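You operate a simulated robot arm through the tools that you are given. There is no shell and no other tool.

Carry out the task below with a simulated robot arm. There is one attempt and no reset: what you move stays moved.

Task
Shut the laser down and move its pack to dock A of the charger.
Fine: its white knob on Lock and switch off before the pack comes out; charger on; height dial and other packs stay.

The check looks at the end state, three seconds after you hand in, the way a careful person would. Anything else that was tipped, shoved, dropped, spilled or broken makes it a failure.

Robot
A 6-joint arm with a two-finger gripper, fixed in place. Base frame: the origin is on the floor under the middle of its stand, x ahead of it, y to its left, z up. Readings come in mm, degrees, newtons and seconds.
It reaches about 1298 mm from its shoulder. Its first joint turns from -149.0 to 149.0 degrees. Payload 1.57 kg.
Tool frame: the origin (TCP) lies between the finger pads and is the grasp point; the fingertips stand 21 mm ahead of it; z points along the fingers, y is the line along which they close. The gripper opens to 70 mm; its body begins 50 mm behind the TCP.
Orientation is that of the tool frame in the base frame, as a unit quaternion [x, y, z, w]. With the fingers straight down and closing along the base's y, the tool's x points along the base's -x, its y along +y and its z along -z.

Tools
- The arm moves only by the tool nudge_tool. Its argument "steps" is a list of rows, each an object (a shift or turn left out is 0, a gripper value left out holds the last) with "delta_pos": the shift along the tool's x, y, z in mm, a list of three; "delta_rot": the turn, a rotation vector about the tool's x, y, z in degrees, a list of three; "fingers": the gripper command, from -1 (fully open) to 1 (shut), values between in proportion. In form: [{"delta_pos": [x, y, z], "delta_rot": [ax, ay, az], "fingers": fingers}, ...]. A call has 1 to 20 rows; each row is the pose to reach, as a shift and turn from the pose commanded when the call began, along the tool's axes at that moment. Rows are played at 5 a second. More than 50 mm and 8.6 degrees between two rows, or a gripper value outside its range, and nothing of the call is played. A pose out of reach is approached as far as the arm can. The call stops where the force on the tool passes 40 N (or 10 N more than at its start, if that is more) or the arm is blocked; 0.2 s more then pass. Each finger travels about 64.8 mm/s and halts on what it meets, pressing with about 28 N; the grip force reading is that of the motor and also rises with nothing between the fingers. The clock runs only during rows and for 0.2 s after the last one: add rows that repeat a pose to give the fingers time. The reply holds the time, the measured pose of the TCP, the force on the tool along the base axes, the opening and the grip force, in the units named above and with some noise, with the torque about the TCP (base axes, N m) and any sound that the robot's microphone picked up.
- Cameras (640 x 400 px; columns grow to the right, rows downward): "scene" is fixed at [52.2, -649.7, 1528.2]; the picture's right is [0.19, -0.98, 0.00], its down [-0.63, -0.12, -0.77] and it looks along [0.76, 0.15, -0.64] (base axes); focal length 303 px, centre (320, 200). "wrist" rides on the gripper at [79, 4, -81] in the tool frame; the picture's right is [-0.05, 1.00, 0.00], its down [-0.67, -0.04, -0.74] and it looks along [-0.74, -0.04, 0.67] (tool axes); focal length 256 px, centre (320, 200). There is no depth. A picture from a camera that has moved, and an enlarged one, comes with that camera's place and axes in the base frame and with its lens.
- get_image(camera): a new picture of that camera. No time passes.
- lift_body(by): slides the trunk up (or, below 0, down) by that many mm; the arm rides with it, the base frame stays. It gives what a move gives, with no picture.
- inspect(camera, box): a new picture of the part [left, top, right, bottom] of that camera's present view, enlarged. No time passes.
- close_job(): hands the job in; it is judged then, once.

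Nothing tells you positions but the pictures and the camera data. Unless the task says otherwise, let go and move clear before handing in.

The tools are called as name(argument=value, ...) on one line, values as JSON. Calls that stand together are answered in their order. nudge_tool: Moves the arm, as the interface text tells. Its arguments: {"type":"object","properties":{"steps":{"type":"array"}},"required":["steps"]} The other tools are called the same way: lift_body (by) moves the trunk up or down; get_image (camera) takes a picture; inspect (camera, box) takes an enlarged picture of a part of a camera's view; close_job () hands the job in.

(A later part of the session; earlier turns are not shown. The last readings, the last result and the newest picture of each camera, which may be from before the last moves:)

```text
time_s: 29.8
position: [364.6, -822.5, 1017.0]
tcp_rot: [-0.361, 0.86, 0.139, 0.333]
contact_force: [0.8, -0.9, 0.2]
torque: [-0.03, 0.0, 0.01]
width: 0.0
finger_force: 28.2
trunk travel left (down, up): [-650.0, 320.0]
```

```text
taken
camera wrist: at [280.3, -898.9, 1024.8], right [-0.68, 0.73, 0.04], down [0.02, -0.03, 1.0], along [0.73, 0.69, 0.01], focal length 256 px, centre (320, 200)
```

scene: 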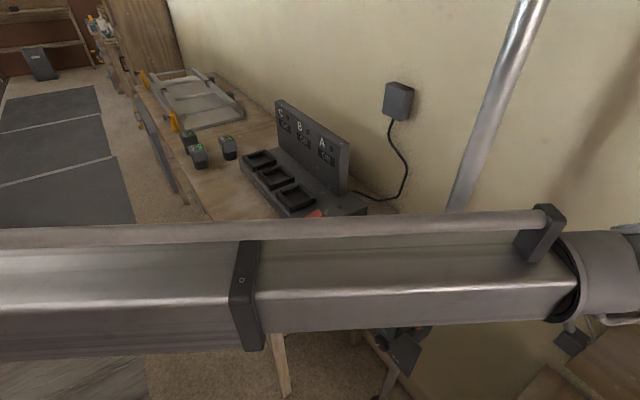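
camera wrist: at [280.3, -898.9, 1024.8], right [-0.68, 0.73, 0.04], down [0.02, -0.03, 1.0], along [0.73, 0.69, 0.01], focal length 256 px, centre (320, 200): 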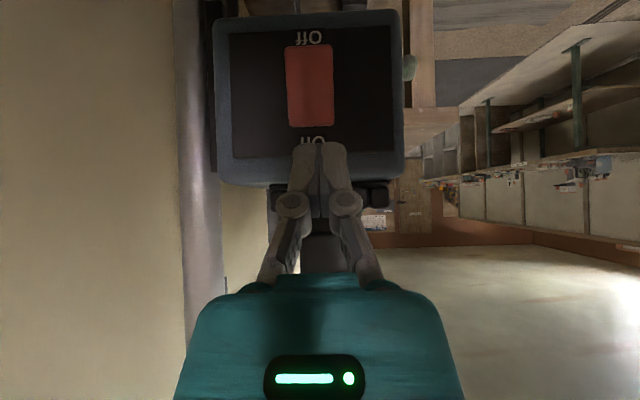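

The face shows "Off" at the rocker's lower end, with the rocker spanning z ≈ 923 to 979. I'll lower 70 mm so the fingertips sit level with the lower half.

lift_body(by=-70)

nudge_tool(steps=[{"delta_pos": [0, -4, 0]}, {"delta_pos": [-7.4, -4, 6.7]}, {"delta_pos": [-14.9, -4, 13.4]}])

get_image(camera="wrist")

get_image(camera="scene")

```text
time_s: 30.9
position: [363.9, -822.6, 947.5]
tcp_rot: [-0.361, 0.86, 0.139, 0.333]
contact_force: [-0.8, -0.4, 0.3]
torque: [-0.01, 0.01, 0.01]
width: 0.0
finger_force: 28.0
trunk travel left (down, up): [-580.0, 390.0]
```

```text
time_s: 31.7
position: [382.2, -810.4, 948.4]
tcp_rot: [-0.36, 0.86, 0.139, 0.333]
contact_force: [-0.5, 0.1, 0.7]
torque: [0.03, 0.0, 0.0]
width: 0.0
finger_force: 28.3
trunk travel left (down, up): [-580.0, 390.0]
```

```text
taken
camera wrist: at [297.3, -886.7, 954.8], right [-0.68, 0.73, 0.04], down [0.02, -0.03, 1.0], along [0.73, 0.69, 0.01], focal length 256 px, centre (320, 200)
```

wrist: 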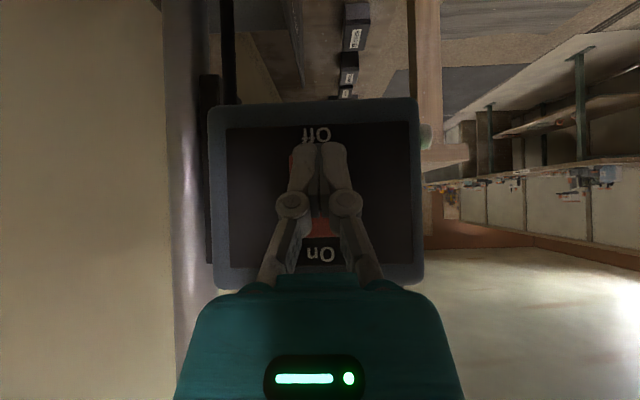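

```text
taken
```

scene: 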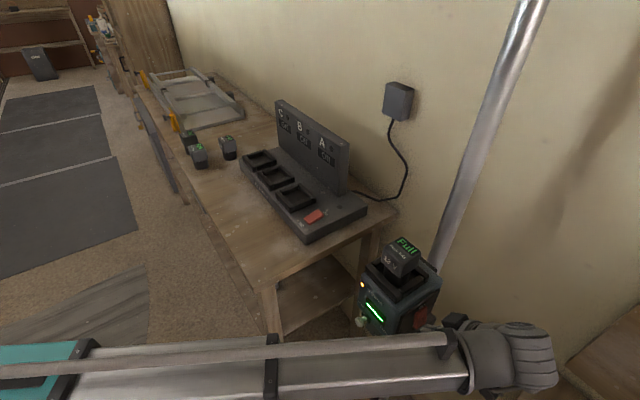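

The fingertips are about 13 mm from the lower half of the rocker. I'll advance slowly and watch the force and sound.

nudge_tool(steps=[{"delta_pos": [-2.2, 0, 2]}, {"delta_pos": [-4.5, 0, 4]}, {"delta_pos": [-6.7, 0, 6]}, {"delta_pos": [-8.2, 0, 7.4]}, {"delta_pos": [-9.3, 0, 8.4]}, {"delta_pos": [-10.4, 0, 9.4]}])

inspect(camera="wrist", box=[200, 90, 440, 300])

inspect(camera="scene", box=[340, 220, 480, 370])

```text
time_s: 33.1
position: [387.8, -800.9, 946.9]
tcp_rot: [-0.361, 0.86, 0.139, 0.333]
contact_force: [-14.0, -15.9, 5.0]
torque: [-0.09, 0.05, -0.08]
width: 5.9
finger_force: 29.1
trunk travel left (down, up): [-580.0, 390.0]
```

```text
1.90 times, centred on (320, 195) of wrist
camera zoom: at [304.4, -878.8, 954.5], right [-0.68, 0.73, 0.03], down [0.02, -0.03, 1.0], along [0.73, 0.68, 0.01], focal length 488 px, centre (320, 210)
```

zoom: 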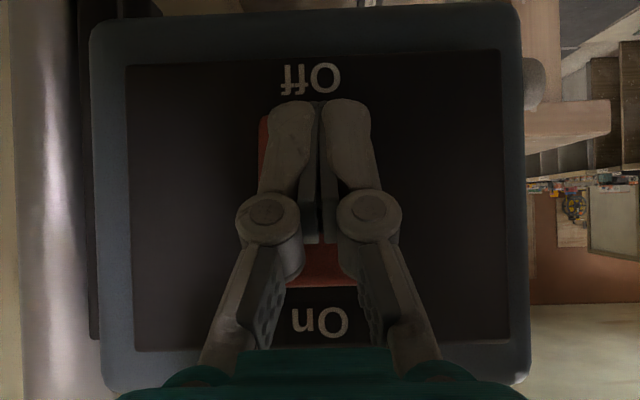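

```text
2.67 times, centred on (410, 295) of scene
camera zoom: at [52.2, -649.7, 1528.2], right [0.19, -0.98, 0.0], down [-0.63, -0.12, -0.77], along [0.76, 0.15, -0.64], focal length 807 px, centre (80, -53)
```

zoom: 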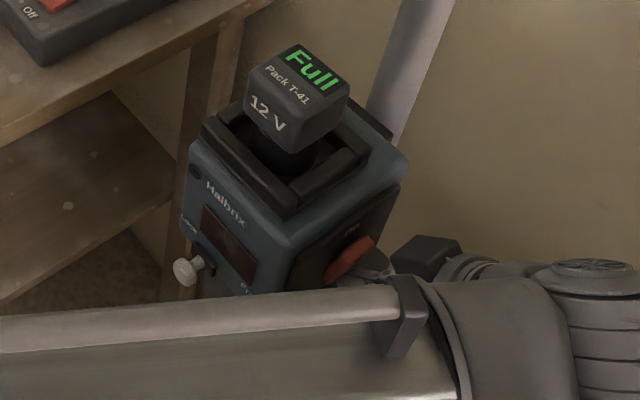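

The rocker clicked over, and the laser's LED and display are both dark. I'll back off and rise.

nudge_tool(steps=[{"delta_pos": [7.4, 0, -6.7]}, {"delta_pos": [18, 0, -16]}, {"delta_pos": [29.7, 0, -26.8]}])

lift_body(by=70)

inspect(camera="wrist", box=[180, 0, 440, 200])

inspect(camera="scene", box=[340, 220, 480, 370])

```text
time_s: 33.9
position: [363.5, -828.2, 946.8]
tcp_rot: [-0.36, 0.86, 0.14, 0.333]
contact_force: [0.9, 0.4, 0.4]
torque: [0.02, 0.0, 0.0]
width: 0.0
finger_force: 28.2
trunk travel left (down, up): [-580.0, 390.0]
```

```text
time_s: 34.9
position: [362.7, -828.2, 1017.2]
tcp_rot: [-0.361, 0.86, 0.139, 0.333]
contact_force: [-0.1, -0.9, -0.8]
torque: [-0.02, -0.01, 0.0]
width: 0.0
finger_force: 29.0
trunk travel left (down, up): [-650.0, 320.0]
```

```text
2.00 times, centred on (310, 100) of wrist
camera zoom: at [279.5, -904.6, 1024.7], right [-0.68, 0.73, 0.04], down [0.02, -0.03, 1.0], along [0.73, 0.69, 0.01], focal length 512 px, centre (340, 400)
```

zoom: 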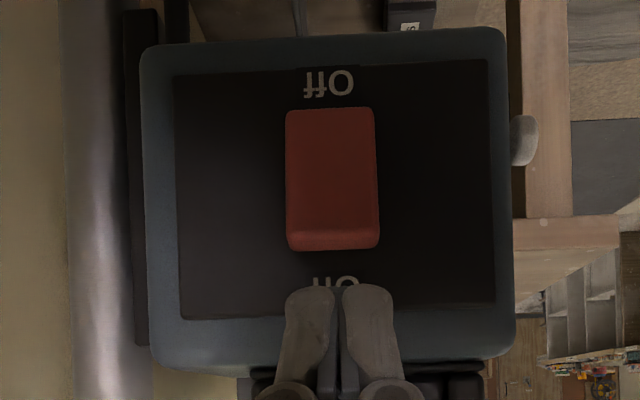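

```text
2.67 times, centred on (410, 295) of scene
camera zoom: at [52.2, -649.7, 1528.2], right [0.19, -0.98, 0.0], down [-0.63, -0.12, -0.77], along [0.76, 0.15, -0.64], focal length 807 px, centre (80, -53)
```

zoom: 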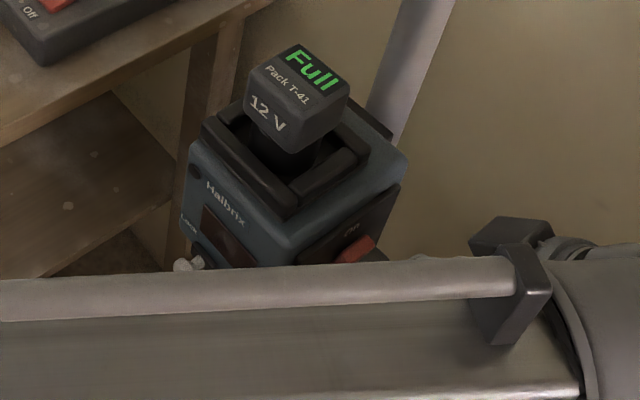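

The laser is confirmed off and locked. Next I'll raise the trunk, straighten the tool and turn it to line up over the pack.

lift_body(by=230)

nudge_tool(steps=[{"delta_rot": [0, 7, 0], "fingers": 1}, {"delta_rot": [0, 14, 0], "fingers": -1}, {"delta_rot": [0, 21, 0], "fingers": -1}, {"delta_rot": [0, 28, 0]}, {"delta_rot": [0, 35, 0]}, {"delta_rot": [0, 42, 0]}, {"delta_rot": [0, 42, 0]}])

```text
time_s: 37.4
position: [363.9, -828.1, 1247.5]
tcp_rot: [-0.361, 0.86, 0.139, 0.333]
contact_force: [0.0, -0.4, 0.4]
torque: [0.02, -0.03, -0.02]
width: 0.2
finger_force: 28.7
trunk travel left (down, up): [-880.0, 90.0]
```

```text
time_s: 39.0
position: [363.5, -827.3, 1198.9]
tcp_rot: [-0.386, 0.922, 0.001, 0.001]
contact_force: [-0.3, 0.6, 0.0]
torque: [0.01, -0.01, 0.01]
width: 70.0
finger_force: 0.2
out of reach, approached as far as the arm can: row 1, 2, 3, 4, 5, 6, 7
trunk travel left (down, up): [-880.0, 90.0]
```

nudge_tool(steps=[{"delta_pos": [-11, 0, 0], "delta_rot": [0, 0, 7.5]}, {"delta_pos": [-22, 0, 0], "delta_rot": [0, 0, 15]}, {"delta_pos": [-33, 0, 0], "delta_rot": [0, 0, 22.5]}, {"delta_pos": [-44, 0, 0], "delta_rot": [0, 0, 30]}, {"delta_pos": [-55, 0, 0], "delta_rot": [0, 0, 37.5]}, {"delta_pos": [-66, 0, 0], "delta_rot": [0, 0, 45]}, {"delta_pos": [-77, 0, 0], "delta_rot": [0, 0, 52.5]}, {"delta_pos": [-88, 0, 0], "delta_rot": [0, 0, 60]}, {"delta_pos": [-99, 0, 0], "delta_rot": [0, 0, 67.5]}, {"delta_pos": [-110, 0, 0], "delta_rot": [0, 0, 75]}, {"delta_pos": [-121, 0, 0], "delta_rot": [0, 0, 82.5]}, {"delta_pos": [-130.7, 0, 0], "delta_rot": [0, 0, 90]}])

get_image(camera="wrist")

get_image(camera="scene")

```text
time_s: 41.6
position: [454.6, -734.0, 1198.6]
tcp_rot: [0.379, 0.925, 0.003, 0.001]
contact_force: [-0.3, 0.0, -0.1]
torque: [0.02, -0.03, -0.03]
width: 70.1
finger_force: 0.0
trunk travel left (down, up): [-880.0, 90.0]
```

```text
taken
camera wrist: at [399.3, -674.5, 1280.8], right [0.74, 0.67, 0.01], down [0.45, -0.5, 0.75], along [0.5, -0.55, -0.67], focal length 256 px, centre (320, 200)
```

wrist: 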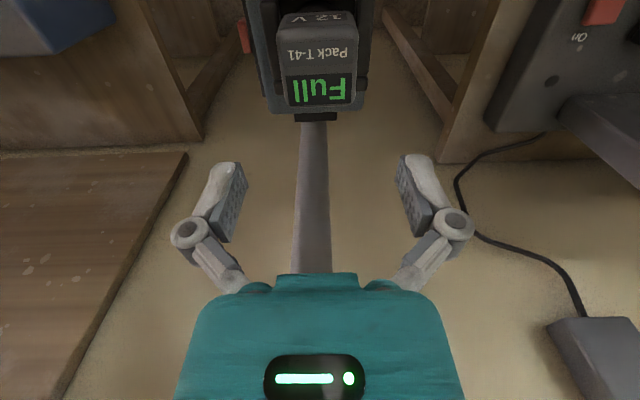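

```text
taken
```

scene: 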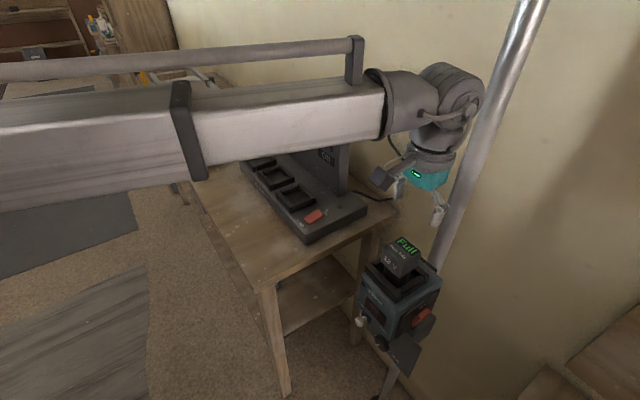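

inspect(camera="wrist", box=[240, 0, 400, 130])

inspect(camera="scene", box=[355, 160, 475, 310])

```text
3.08 times, centred on (320, 65) of wrist
camera zoom: at [399.3, -674.5, 1280.8], right [0.74, 0.67, 0.01], down [0.45, -0.5, 0.75], along [0.5, -0.55, -0.67], focal length 788 px, centre (320, 615)
```

zoom: 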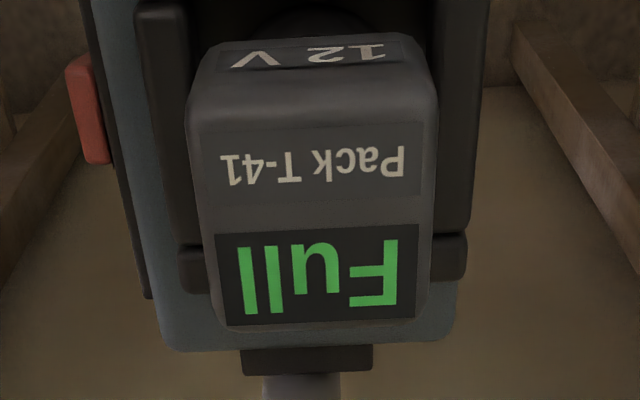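

```text
2.67 times, centred on (415, 235) of scene
camera zoom: at [52.2, -649.7, 1528.2], right [0.19, -0.98, 0.0], down [-0.63, -0.12, -0.77], along [0.76, 0.15, -0.64], focal length 807 px, centre (67, 107)
```

zoom: 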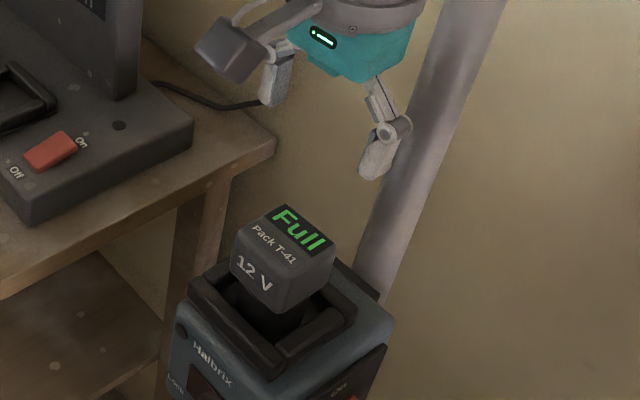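

The pack head is about 50 mm × 45 mm, its top near z = 1100 and centred near (445.5, -726.5), and the tool's yaw already matches. I'll correct the offset, go part way down and re-check.

nudge_tool(steps=[{"delta_pos": [6, -0.5, 0]}, {"delta_pos": [11.7, -1, 0]}, {"delta_pos": [11.7, -1, 0]}])

lift_body(by=-55)

get_image(camera="wrist")

inspect(camera="scene", box=[355, 180, 475, 330])

```text
time_s: 42.4
position: [445.1, -727.1, 1198.4]
tcp_rot: [0.379, 0.926, 0.002, 0.0]
contact_force: [0.5, -0.1, 1.1]
torque: [-0.02, 0.03, 0.01]
width: 70.2
finger_force: 0.1
trunk travel left (down, up): [-880.0, 90.0]
```

```text
time_s: 43.3
position: [444.3, -726.1, 1144.0]
tcp_rot: [0.379, 0.926, 0.003, 0.001]
contact_force: [-0.1, -0.2, -0.7]
torque: [-0.04, 0.0, 0.02]
width: 69.9
finger_force: 0.1
trunk travel left (down, up): [-825.0, 145.0]
```

```text
taken
camera wrist: at [389.7, -666.9, 1225.9], right [0.74, 0.68, 0.01], down [0.45, -0.49, 0.75], along [0.51, -0.55, -0.67], focal length 256 px, centre (320, 200)
```

wrist: 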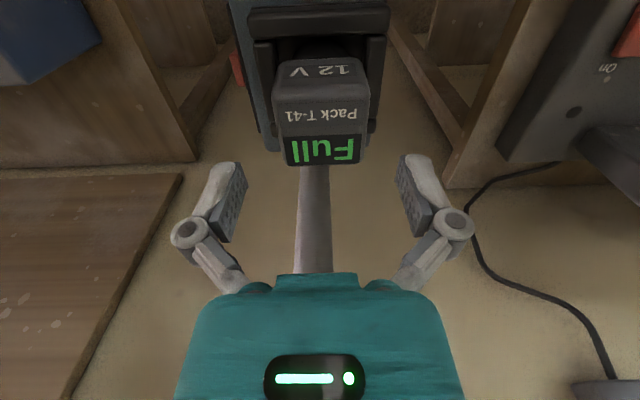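

```text
2.67 times, centred on (415, 255) of scene
camera zoom: at [52.2, -649.7, 1528.2], right [0.19, -0.98, 0.0], down [-0.63, -0.12, -0.77], along [0.76, 0.15, -0.64], focal length 807 px, centre (67, 53)
```

zoom: 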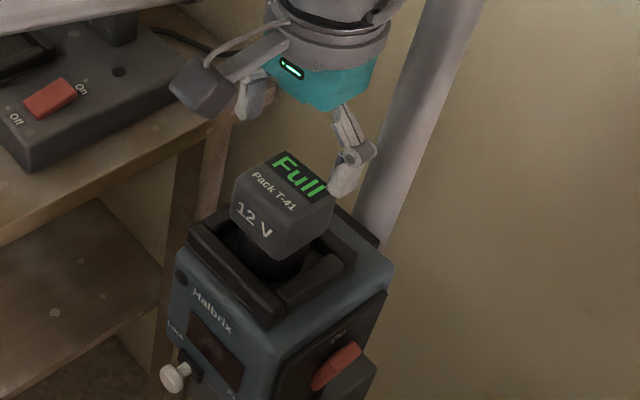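

The alignment is within a few millimetres. I'll nudge 2.5 mm inward and lower the fingers around the pack head.

nudge_tool(steps=[{"delta_pos": [-2.5, 0, 0]}, {"delta_pos": [-2.5, 0, 0]}])

lift_body(by=-40)

get_image(camera="wrist")

inspect(camera="scene", box=[355, 180, 475, 330])

```text
time_s: 43.9
position: [446.9, -729.1, 1143.1]
tcp_rot: [0.379, 0.925, 0.003, 0.0]
contact_force: [-0.6, 0.6, 0.1]
torque: [-0.03, 0.01, 0.0]
width: 69.9
finger_force: 0.1
trunk travel left (down, up): [-825.0, 145.0]
```

```text
time_s: 44.8
position: [446.2, -728.2, 1103.8]
tcp_rot: [0.379, 0.925, 0.003, 0.001]
contact_force: [0.6, -0.1, -0.3]
torque: [0.02, 0.0, -0.04]
width: 70.1
finger_force: 0.1
trunk travel left (down, up): [-785.0, 185.0]
```

```text
taken
camera wrist: at [391.3, -668.7, 1185.8], right [0.74, 0.68, 0.01], down [0.45, -0.49, 0.75], along [0.51, -0.55, -0.67], focal length 256 px, centre (320, 200)
```

wrist: 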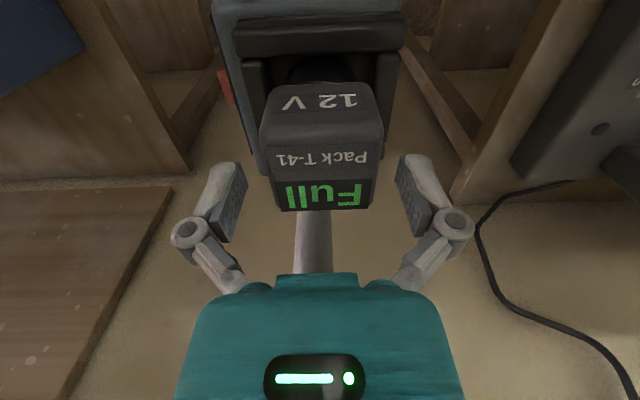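

```text
2.67 times, centred on (415, 255) of scene
camera zoom: at [52.2, -649.7, 1528.2], right [0.19, -0.98, 0.0], down [-0.63, -0.12, -0.77], along [0.76, 0.15, -0.64], focal length 807 px, centre (67, 53)
```

zoom: 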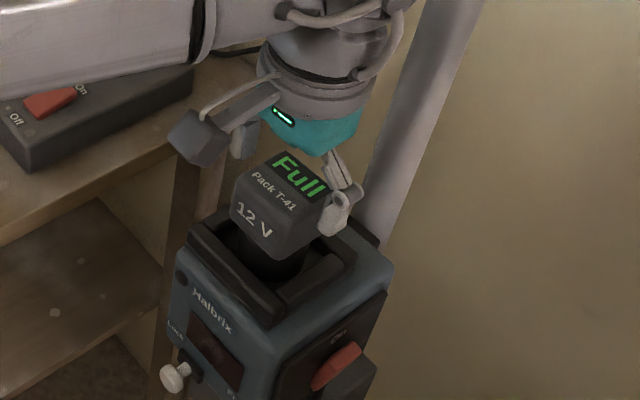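

lift_body(by=-22)

get_image(camera="wrist")

inspect(camera="scene", box=[370, 210, 460, 310])

```text
time_s: 45.4
position: [447.8, -729.1, 1081.9]
tcp_rot: [0.379, 0.926, 0.002, 0.001]
contact_force: [0.4, -0.1, -0.5]
torque: [-0.03, 0.01, -0.01]
width: 69.8
finger_force: 0.0
trunk travel left (down, up): [-763.0, 207.0]
```

```text
taken
camera wrist: at [391.3, -668.7, 1163.8], right [0.74, 0.68, 0.01], down [0.45, -0.49, 0.75], along [0.51, -0.55, -0.67], focal length 256 px, centre (320, 200)
```

wrist: 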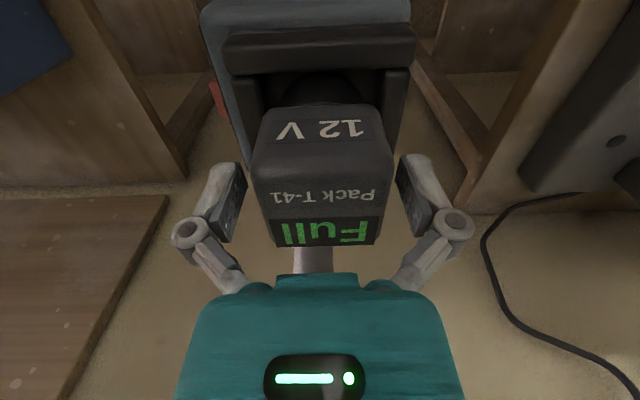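

```text
4.00 times, centred on (415, 260) of scene
camera zoom: at [52.2, -649.7, 1528.2], right [0.19, -0.98, 0.0], down [-0.63, -0.12, -0.77], along [0.76, 0.15, -0.64], focal length 1211 px, centre (-60, -40)
```

zoom: 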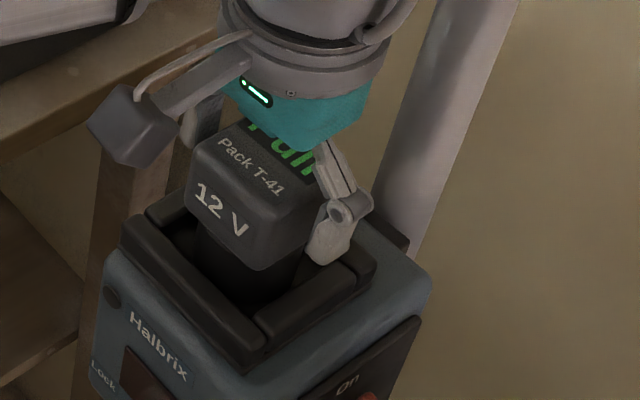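

The fingers are level with the head, and the laser is locked and off. I'll grip the pack now.

nudge_tool(steps=[{"fingers": 0.2}, {"fingers": 0.4}, {"fingers": 1}, {"fingers": 1}, {"fingers": 1}])

lift_body(by=5)

inspect(camera="scene", box=[370, 210, 460, 310])

```text
time_s: 46.6
position: [448.0, -727.6, 1081.4]
tcp_rot: [0.379, 0.925, 0.002, 0.001]
contact_force: [0.9, -0.1, 3.5]
torque: [-0.03, 0.02, -0.01]
width: 53.7
finger_force: 27.7
trunk travel left (down, up): [-763.0, 207.0]
```

```text
time_s: 47.2
position: [446.5, -729.1, 1085.6]
tcp_rot: [0.379, 0.926, 0.002, 0.001]
contact_force: [0.9, -0.3, -3.8]
torque: [0.03, 0.0, 0.0]
width: 53.7
finger_force: 28.8
trunk travel left (down, up): [-768.0, 202.0]
```

```text
4.00 times, centred on (415, 260) of scene
camera zoom: at [52.2, -649.7, 1528.2], right [0.19, -0.98, 0.0], down [-0.63, -0.12, -0.77], along [0.76, 0.15, -0.64], focal length 1211 px, centre (-60, -40)
```

zoom: 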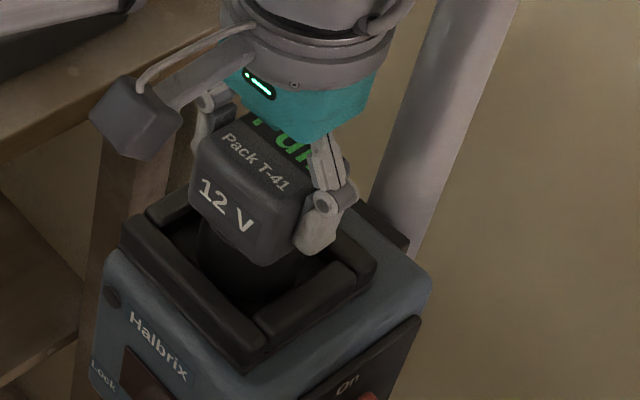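

The pack moves freely and weighs about 0.4 kg. I'll keep lifting straight up.

lift_body(by=40)

lift_body(by=70)

get_image(camera="scene")

inspect(camera="scene", box=[345, 160, 475, 320])

get_image(camera="wrist")

```text
time_s: 48.0
position: [447.2, -729.3, 1126.8]
tcp_rot: [0.379, 0.926, 0.002, 0.001]
contact_force: [0.3, 0.3, -3.3]
torque: [0.02, 0.02, 0.02]
width: 53.5
finger_force: 28.0
trunk travel left (down, up): [-808.0, 162.0]
```

```text
time_s: 49.1
position: [446.4, -729.7, 1196.6]
tcp_rot: [0.378, 0.926, 0.003, 0.001]
contact_force: [-0.2, 0.0, -2.5]
torque: [0.0, 0.02, 0.02]
width: 53.7
finger_force: 27.4
trunk travel left (down, up): [-878.0, 92.0]
```

```text
taken
```

scene: 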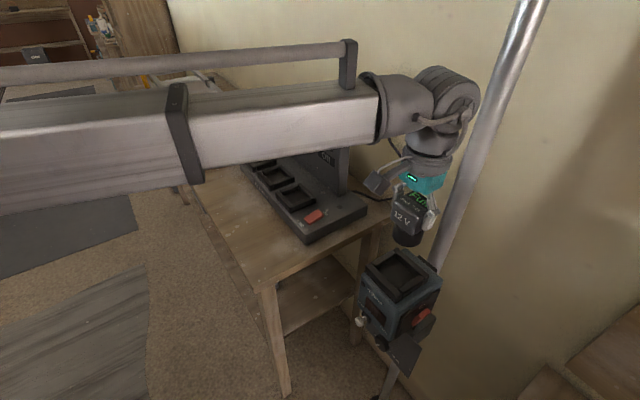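

```text
2.50 times, centred on (410, 240) of scene
camera zoom: at [52.2, -649.7, 1528.2], right [0.19, -0.98, 0.0], down [-0.63, -0.12, -0.77], along [0.76, 0.15, -0.64], focal length 757 px, centre (95, 100)
```

zoom: 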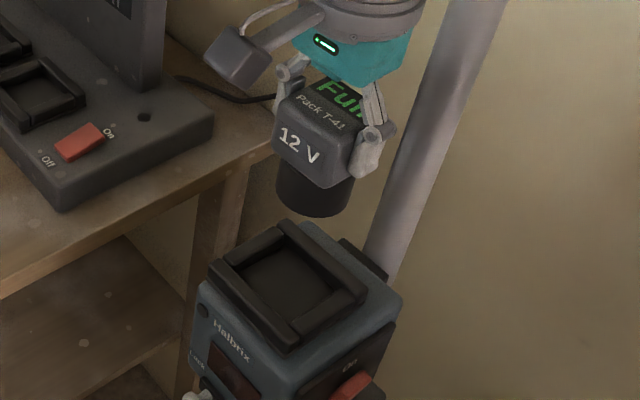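

```text
taken
camera wrist: at [391.6, -669.2, 1278.5], right [0.74, 0.68, 0.01], down [0.45, -0.49, 0.74], along [0.51, -0.55, -0.67], focal length 256 px, centre (320, 200)
```

wrist: 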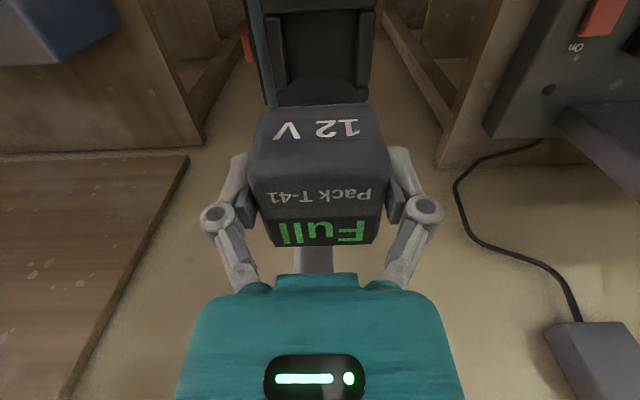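

The pack is out; it has a square head on a round neck. Dock A lies straight along the tool's +y direction, about 385 mm away, so I'll carry the pack there well above the charger.

nudge_tool(steps=[{"delta_pos": [0, 15, 0], "fingers": 1}, {"delta_pos": [0, 45, 0]}, {"delta_pos": [0, 80, 0]}, {"delta_pos": [0, 115, 0]}, {"delta_pos": [0, 150, 0]}, {"delta_pos": [0, 185, 0]}, {"delta_pos": [0, 220, 0]}, {"delta_pos": [0, 255, 0]}, {"delta_pos": [0, 290, 0]}, {"delta_pos": [0, 320, 0]}, {"delta_pos": [0, 345, 0]}, {"delta_pos": [0, 365, 0]}, {"delta_pos": [0, 376, 0]}, {"delta_pos": [0, 376, 0]}])

get_image(camera="wrist")

get_image(camera="scene")

```text
time_s: 52.1
position: [712.9, -458.9, 1195.6]
tcp_rot: [0.378, 0.926, 0.002, 0.001]
contact_force: [0.1, -0.2, -3.3]
torque: [-0.01, 0.02, -0.01]
width: 53.6
finger_force: 27.9
trunk travel left (down, up): [-878.0, 92.0]
```

```text
taken
camera wrist: at [655.7, -400.0, 1278.6], right [0.74, 0.67, 0.01], down [0.45, -0.49, 0.74], along [0.51, -0.55, -0.67], focal length 256 px, centre (320, 200)
```

wrist: 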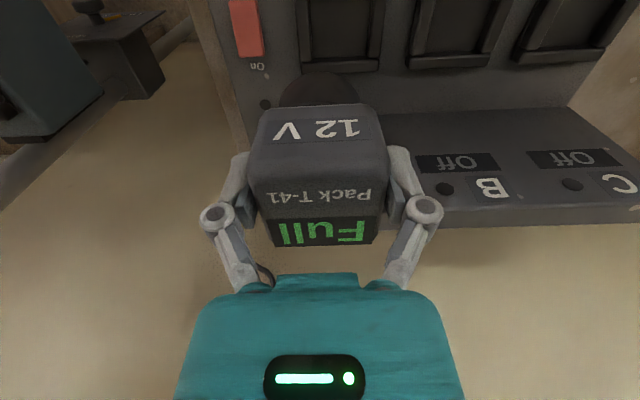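

```text
taken
```

scene: 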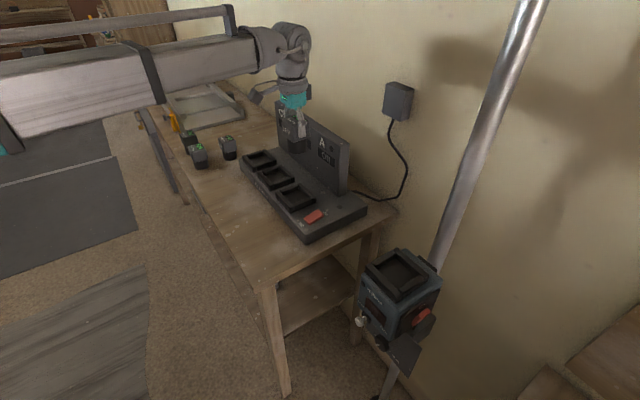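

inspect(camera="wrist", box=[200, 0, 520, 200])

inspect(camera="scene", box=[225, 70, 385, 250])

```text
2.00 times, centred on (360, 100) of wrist
camera zoom: at [655.7, -400.0, 1278.6], right [0.74, 0.67, 0.01], down [0.45, -0.49, 0.74], along [0.51, -0.55, -0.67], focal length 512 px, centre (240, 400)
```

zoom: 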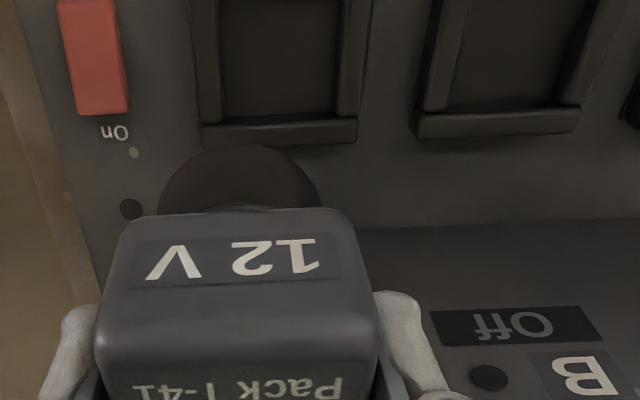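

```text
2.22 times, centred on (305, 160) of scene
camera zoom: at [52.2, -649.7, 1528.2], right [0.19, -0.98, 0.0], down [-0.63, -0.12, -0.77], along [0.76, 0.15, -0.64], focal length 673 px, centre (353, 289)
```

zoom: 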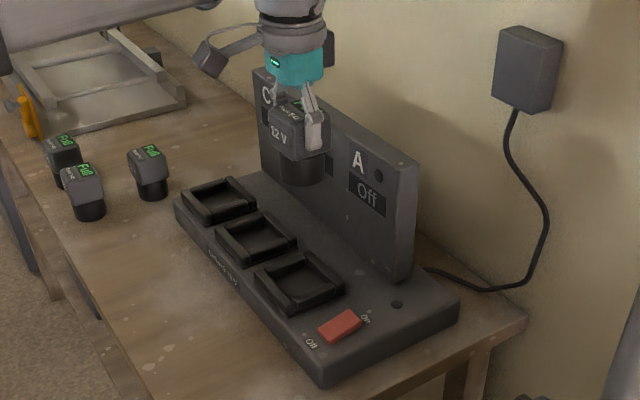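

I'm too far toward the wall. I'll move back about 75 mm so the whole of dock A is in the wrist view.

nudge_tool(steps=[{"delta_pos": [25, 5, 0]}, {"delta_pos": [50, 10, 0]}, {"delta_pos": [75, 15, 0]}, {"delta_pos": [75, 15, 0]}])

get_image(camera="wrist")

inspect(camera="wrist", box=[200, 0, 520, 200])

inspect(camera="scene", box=[225, 70, 385, 250])

```text
time_s: 53.1
position: [668.4, -396.4, 1196.5]
tcp_rot: [0.379, 0.925, 0.003, 0.001]
contact_force: [-0.6, 1.0, -3.8]
torque: [0.02, 0.02, 0.0]
width: 53.6
finger_force: 27.7
trunk travel left (down, up): [-878.0, 92.0]
```

```text
taken
camera wrist: at [612.9, -337.0, 1278.5], right [0.74, 0.67, 0.01], down [0.45, -0.49, 0.74], along [0.51, -0.55, -0.67], focal length 256 px, centre (320, 200)
```

wrist: 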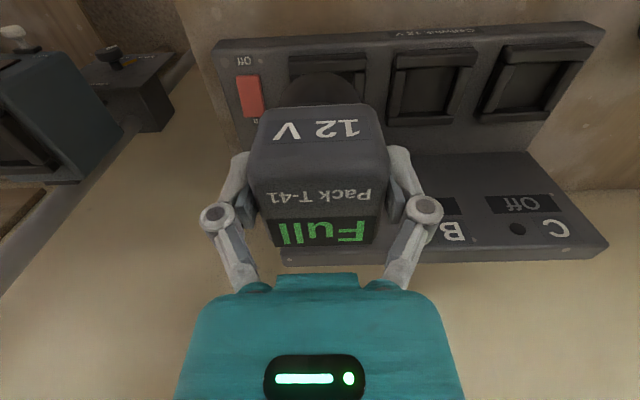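

```text
2.00 times, centred on (360, 100) of wrist
camera zoom: at [612.9, -337.0, 1278.5], right [0.74, 0.67, 0.01], down [0.45, -0.49, 0.74], along [0.51, -0.55, -0.67], focal length 512 px, centre (240, 400)
```

zoom: 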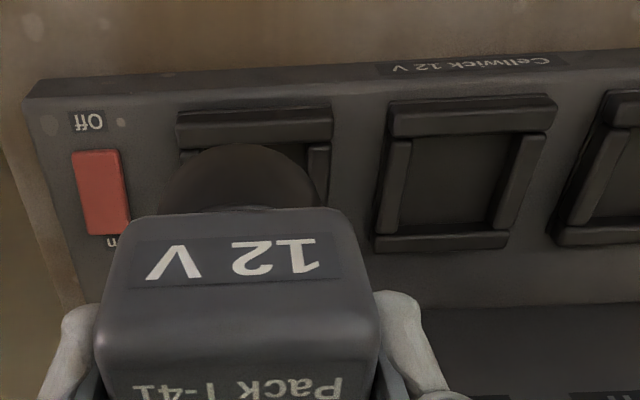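

```text
2.22 times, centred on (305, 160) of scene
camera zoom: at [52.2, -649.7, 1528.2], right [0.19, -0.98, 0.0], down [-0.63, -0.12, -0.77], along [0.76, 0.15, -0.64], focal length 673 px, centre (353, 289)
```

zoom: 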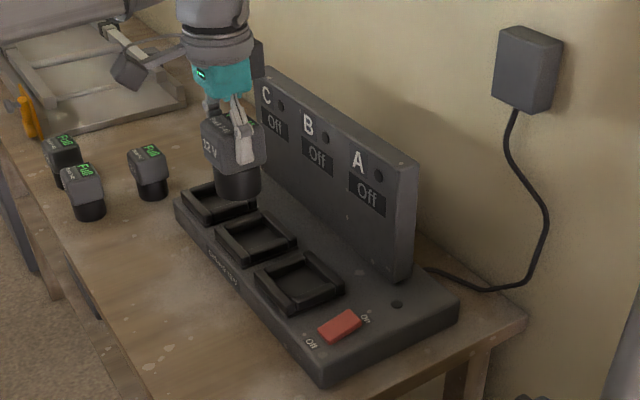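

inspect(camera="scene", box=[270, 170, 350, 240])

inspect(camera="wrist", box=[210, 20, 400, 130])

```text
5.71 times, centred on (310, 205) of scene
camera zoom: at [52.2, -649.7, 1528.2], right [0.19, -0.98, 0.0], down [-0.63, -0.12, -0.77], along [0.76, 0.15, -0.64], focal length 1730 px, centre (377, 171)
```

zoom: 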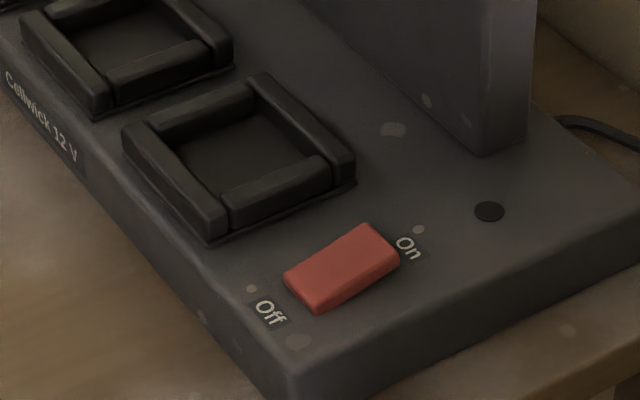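

```text
3.37 times, centred on (305, 75) of wrist
camera zoom: at [612.9, -337.0, 1278.5], right [0.74, 0.67, 0.01], down [0.45, -0.49, 0.74], along [0.51, -0.55, -0.67], focal length 862 px, centre (370, 621)
```

zoom: 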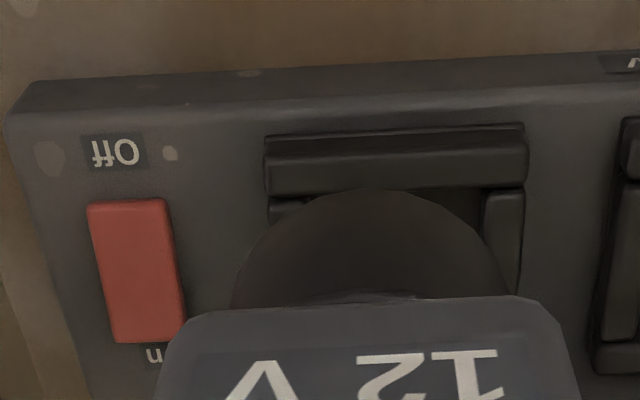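

I've triangulated dock A from three views: centre about (725.5, -443.5), wall tops at z ≈ 966, yaw ≈ 45°. Scaling from how the pack sat in the laser, the TCP should be at about z = 1013 when the pack is seated. I'll move over it and start down.

nudge_tool(steps=[{"delta_pos": [-20, 2, 0]}, {"delta_pos": [-45, 4, 0]}, {"delta_pos": [-65, 5.5, 0]}, {"delta_pos": [-73.7, 6.4, 0]}, {"delta_pos": [-73.7, 6.4, 0]}])

lift_body(by=-100)

get_image(camera="wrist")

inspect(camera="scene", box=[235, 100, 375, 240])

```text
time_s: 54.3
position: [725.5, -443.3, 1197.2]
tcp_rot: [0.379, 0.925, 0.002, 0.001]
contact_force: [-0.2, 0.2, -2.7]
torque: [0.01, -0.02, -0.02]
width: 53.7
finger_force: 28.0
trunk travel left (down, up): [-878.0, 92.0]
```

```text
time_s: 55.6
position: [724.9, -443.9, 1096.4]
tcp_rot: [0.379, 0.925, 0.002, 0.001]
contact_force: [-0.1, 0.4, -2.7]
torque: [-0.01, -0.01, 0.03]
width: 53.8
finger_force: 28.1
trunk travel left (down, up): [-778.0, 192.0]
```

```text
taken
camera wrist: at [669.4, -383.0, 1178.7], right [0.74, 0.68, 0.01], down [0.45, -0.49, 0.74], along [0.51, -0.55, -0.67], focal length 256 px, centre (320, 200)
```

wrist: 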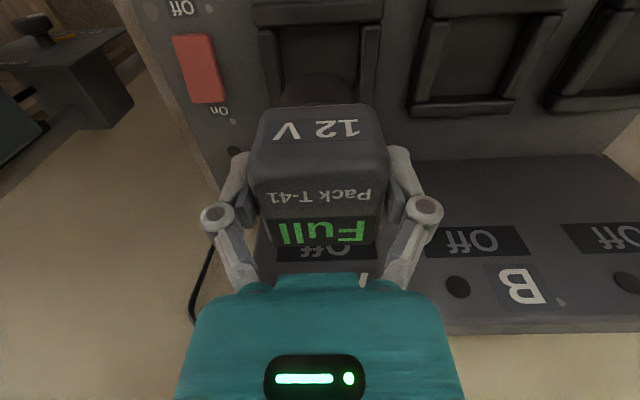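

```text
2.86 times, centred on (305, 170) of scene
camera zoom: at [52.2, -649.7, 1528.2], right [0.19, -0.98, 0.0], down [-0.63, -0.12, -0.77], along [0.76, 0.15, -0.64], focal length 865 px, centre (363, 286)
```

zoom: 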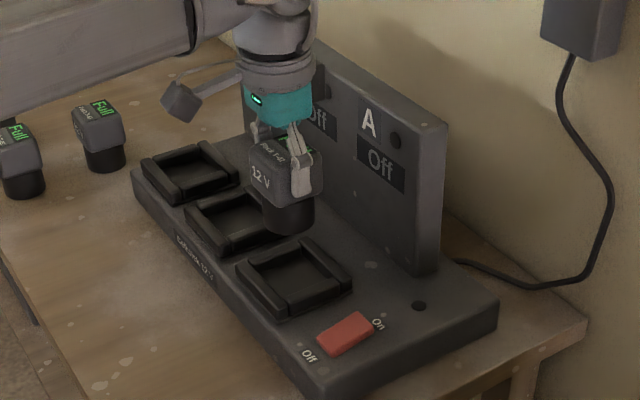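

The columns line up. I'll lower until the pack's bottom is just above the dock walls and re-check.

lift_body(by=-48)

get_image(camera="wrist")

inspect(camera="scene", box=[260, 130, 350, 230])

inspect(camera="wrist", box=[220, 0, 420, 130])

```text
time_s: 56.5
position: [724.8, -443.4, 1048.8]
tcp_rot: [0.379, 0.925, 0.002, 0.001]
contact_force: [0.6, 0.7, -2.0]
torque: [0.0, -0.02, -0.01]
width: 53.3
finger_force: 28.5
trunk travel left (down, up): [-730.0, 240.0]
```

```text
taken
camera wrist: at [669.4, -383.0, 1130.6], right [0.74, 0.68, 0.01], down [0.45, -0.49, 0.74], along [0.51, -0.55, -0.67], focal length 256 px, centre (320, 200)
```

wrist: 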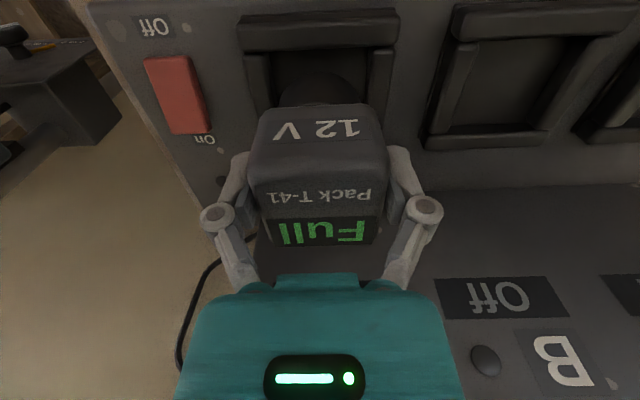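

```text
4.00 times, centred on (305, 180) of scene
camera zoom: at [52.2, -649.7, 1528.2], right [0.19, -0.98, 0.0], down [-0.63, -0.12, -0.77], along [0.76, 0.15, -0.64], focal length 1211 px, centre (380, 280)
```

zoom: 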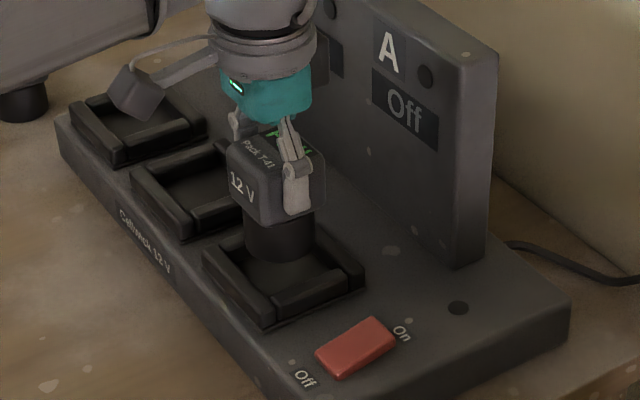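

```text
3.08 times, centred on (320, 65) of wrist
camera zoom: at [669.4, -383.0, 1130.6], right [0.74, 0.68, 0.01], down [0.45, -0.49, 0.74], along [0.51, -0.55, -0.67], focal length 788 px, centre (320, 615)
```

zoom: 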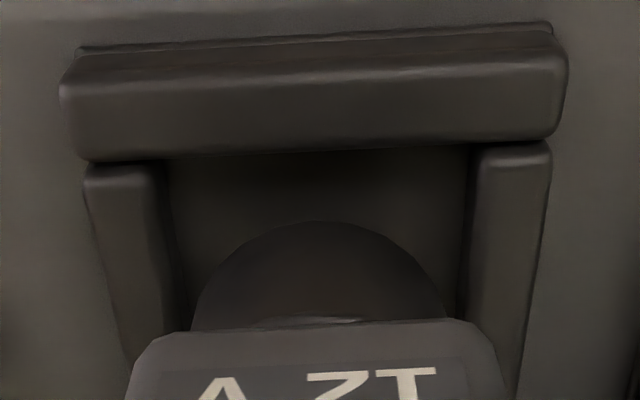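

The neck is centred in the socket within about 1 to 2 mm. I'll lower it in.

lift_body(by=-24)

lift_body(by=-7)

inspect(camera="scene", box=[260, 130, 350, 230])

inspect(camera="wrist", box=[220, 0, 420, 130])

```text
time_s: 57.2
position: [725.0, -443.4, 1025.2]
tcp_rot: [0.378, 0.926, 0.003, 0.002]
contact_force: [0.2, -1.1, -3.3]
torque: [0.0, 0.03, 0.0]
width: 53.9
finger_force: 28.1
trunk travel left (down, up): [-706.0, 264.0]
```

```text
time_s: 57.8
position: [725.4, -442.0, 1016.4]
tcp_rot: [0.378, 0.926, 0.003, 0.001]
contact_force: [-0.2, 0.1, -2.2]
torque: [0.02, 0.01, -0.03]
width: 53.8
finger_force: 28.0
trunk travel left (down, up): [-699.0, 271.0]
```

```text
4.00 times, centred on (305, 180) of scene
camera zoom: at [52.2, -649.7, 1528.2], right [0.19, -0.98, 0.0], down [-0.63, -0.12, -0.77], along [0.76, 0.15, -0.64], focal length 1211 px, centre (380, 280)
```

zoom: 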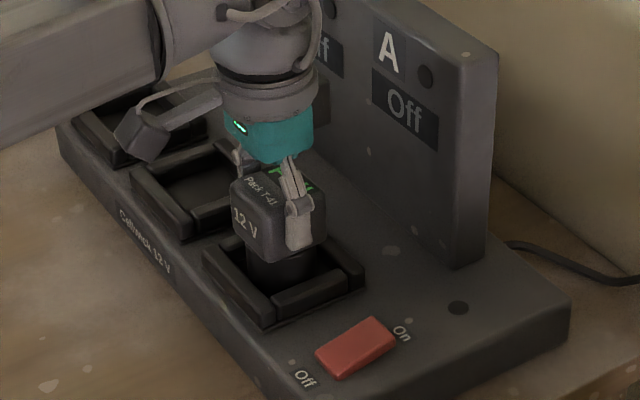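

```text
3.08 times, centred on (320, 65) of wrist
camera zoom: at [669.4, -383.0, 1099.6], right [0.74, 0.68, 0.01], down [0.45, -0.49, 0.74], along [0.51, -0.55, -0.67], focal length 788 px, centre (320, 615)
```

zoom: 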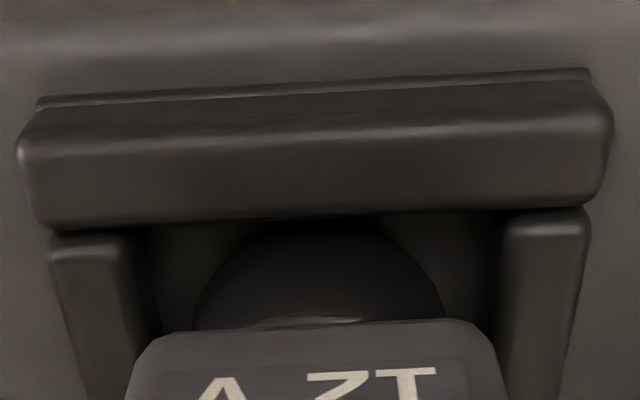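

The view now matches how the pack looked when seated in the laser. I'll lower in small steps until the weight comes off.

lift_body(by=-2)

```text
time_s: 58.3
position: [725.5, -443.7, 1016.6]
tcp_rot: [0.379, 0.926, 0.002, 0.003]
contact_force: [2.4, 0.0, 5.5]
torque: [-0.08, 0.0, 0.02]
width: 53.6
finger_force: 28.0
trunk travel left (down, up): [-697.0, 273.0]
```

inspect(camera="scene", box=[270, 140, 340, 220])

get_image(camera="wrist")

```text
5.00 times, centred on (305, 180) of scene
camera zoom: at [52.2, -649.7, 1528.2], right [0.19, -0.98, 0.0], down [-0.63, -0.12, -0.77], along [0.76, 0.15, -0.64], focal length 1514 px, centre (395, 300)
```

zoom: 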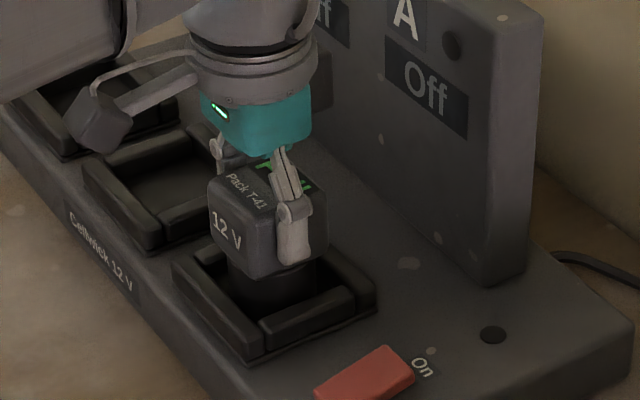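

```text
taken
camera wrist: at [669.3, -382.9, 1098.1], right [0.74, 0.68, 0.01], down [0.45, -0.49, 0.75], along [0.51, -0.55, -0.67], focal length 256 px, centre (320, 200)
```

wrist: 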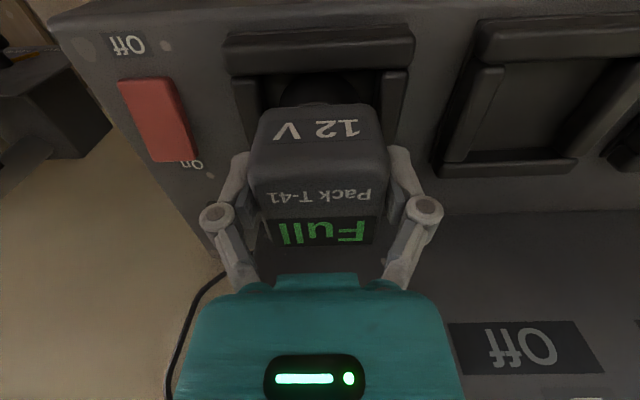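

The pack rests in dock A, looking just as it did in the laser. I'll open the fingers and lift clear.

nudge_tool(steps=[{"fingers": -0.6}, {"fingers": -0.8}, {"fingers": -1}, {"fingers": -1}, {"fingers": -1}])

get_image(camera="wrist")

inspect(camera="scene", box=[270, 140, 340, 220])

```text
time_s: 59.5
position: [725.0, -442.7, 1016.3]
tcp_rot: [0.379, 0.925, 0.003, 0.001]
contact_force: [-0.2, 1.3, 0.7]
torque: [0.02, 0.02, 0.02]
width: 69.7
finger_force: 0.1
trunk travel left (down, up): [-697.0, 273.0]
```

```text
taken
camera wrist: at [669.2, -382.9, 1097.8], right [0.74, 0.68, 0.01], down [0.45, -0.49, 0.75], along [0.51, -0.55, -0.67], focal length 256 px, centre (320, 200)
```

wrist: 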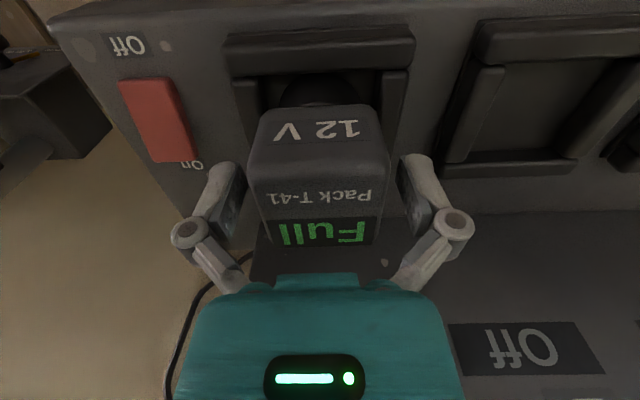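

```text
5.00 times, centred on (305, 180) of scene
camera zoom: at [52.2, -649.7, 1528.2], right [0.19, -0.98, 0.0], down [-0.63, -0.12, -0.77], along [0.76, 0.15, -0.64], focal length 1514 px, centre (395, 300)
```

zoom: 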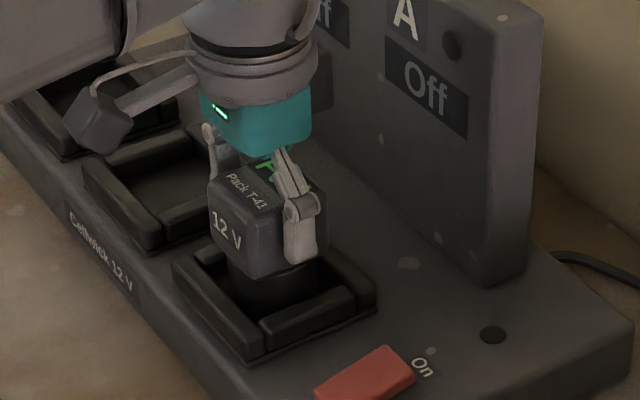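

The pack stands on its own. I'll rise, then move over the "On" end of the charger's rocker at about (664, -525) with the fingers closed.

lift_body(by=130)

nudge_tool(steps=[{"delta_pos": [0, -10, 0], "fingers": 1}, {"delta_pos": [-3, -30, 0]}, {"delta_pos": [-7, -55, 0]}, {"delta_pos": [-11, -80, 0]}, {"delta_pos": [-14, -96, 0]}, {"delta_pos": [-14, -101, 0]}, {"delta_pos": [-14, -101, 0]}])

get_image(camera="wrist")

get_image(camera="scene")

```text
time_s: 61.1
position: [725.3, -441.8, 1145.8]
tcp_rot: [0.377, 0.926, 0.002, 0.001]
contact_force: [0.4, 0.1, 0.6]
torque: [0.0, -0.02, -0.01]
width: 70.2
finger_force: 0.1
trunk travel left (down, up): [-827.0, 143.0]
```

```text
time_s: 62.7
position: [663.3, -525.1, 1144.4]
tcp_rot: [0.379, 0.926, 0.002, 0.001]
contact_force: [0.3, 0.4, 0.6]
torque: [-0.01, -0.01, 0.02]
width: 0.0
finger_force: 27.8
trunk travel left (down, up): [-827.0, 143.0]
```

```text
taken
camera wrist: at [608.4, -465.0, 1227.8], right [0.74, 0.68, 0.01], down [0.45, -0.49, 0.75], along [0.51, -0.55, -0.67], focal length 256 px, centre (320, 200)
```

wrist: 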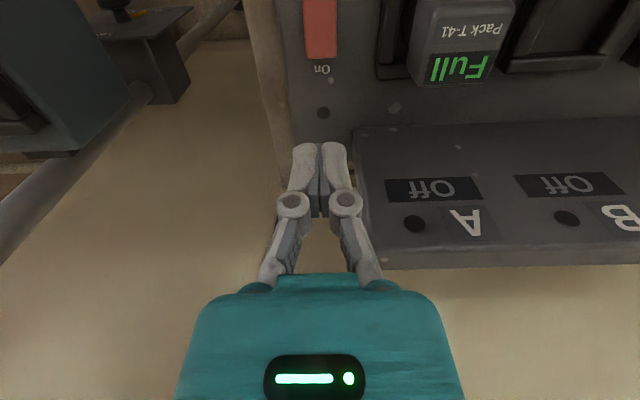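

```text
taken
```

scene: 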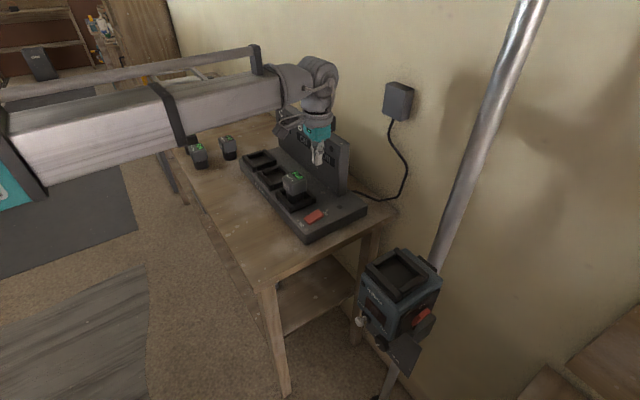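

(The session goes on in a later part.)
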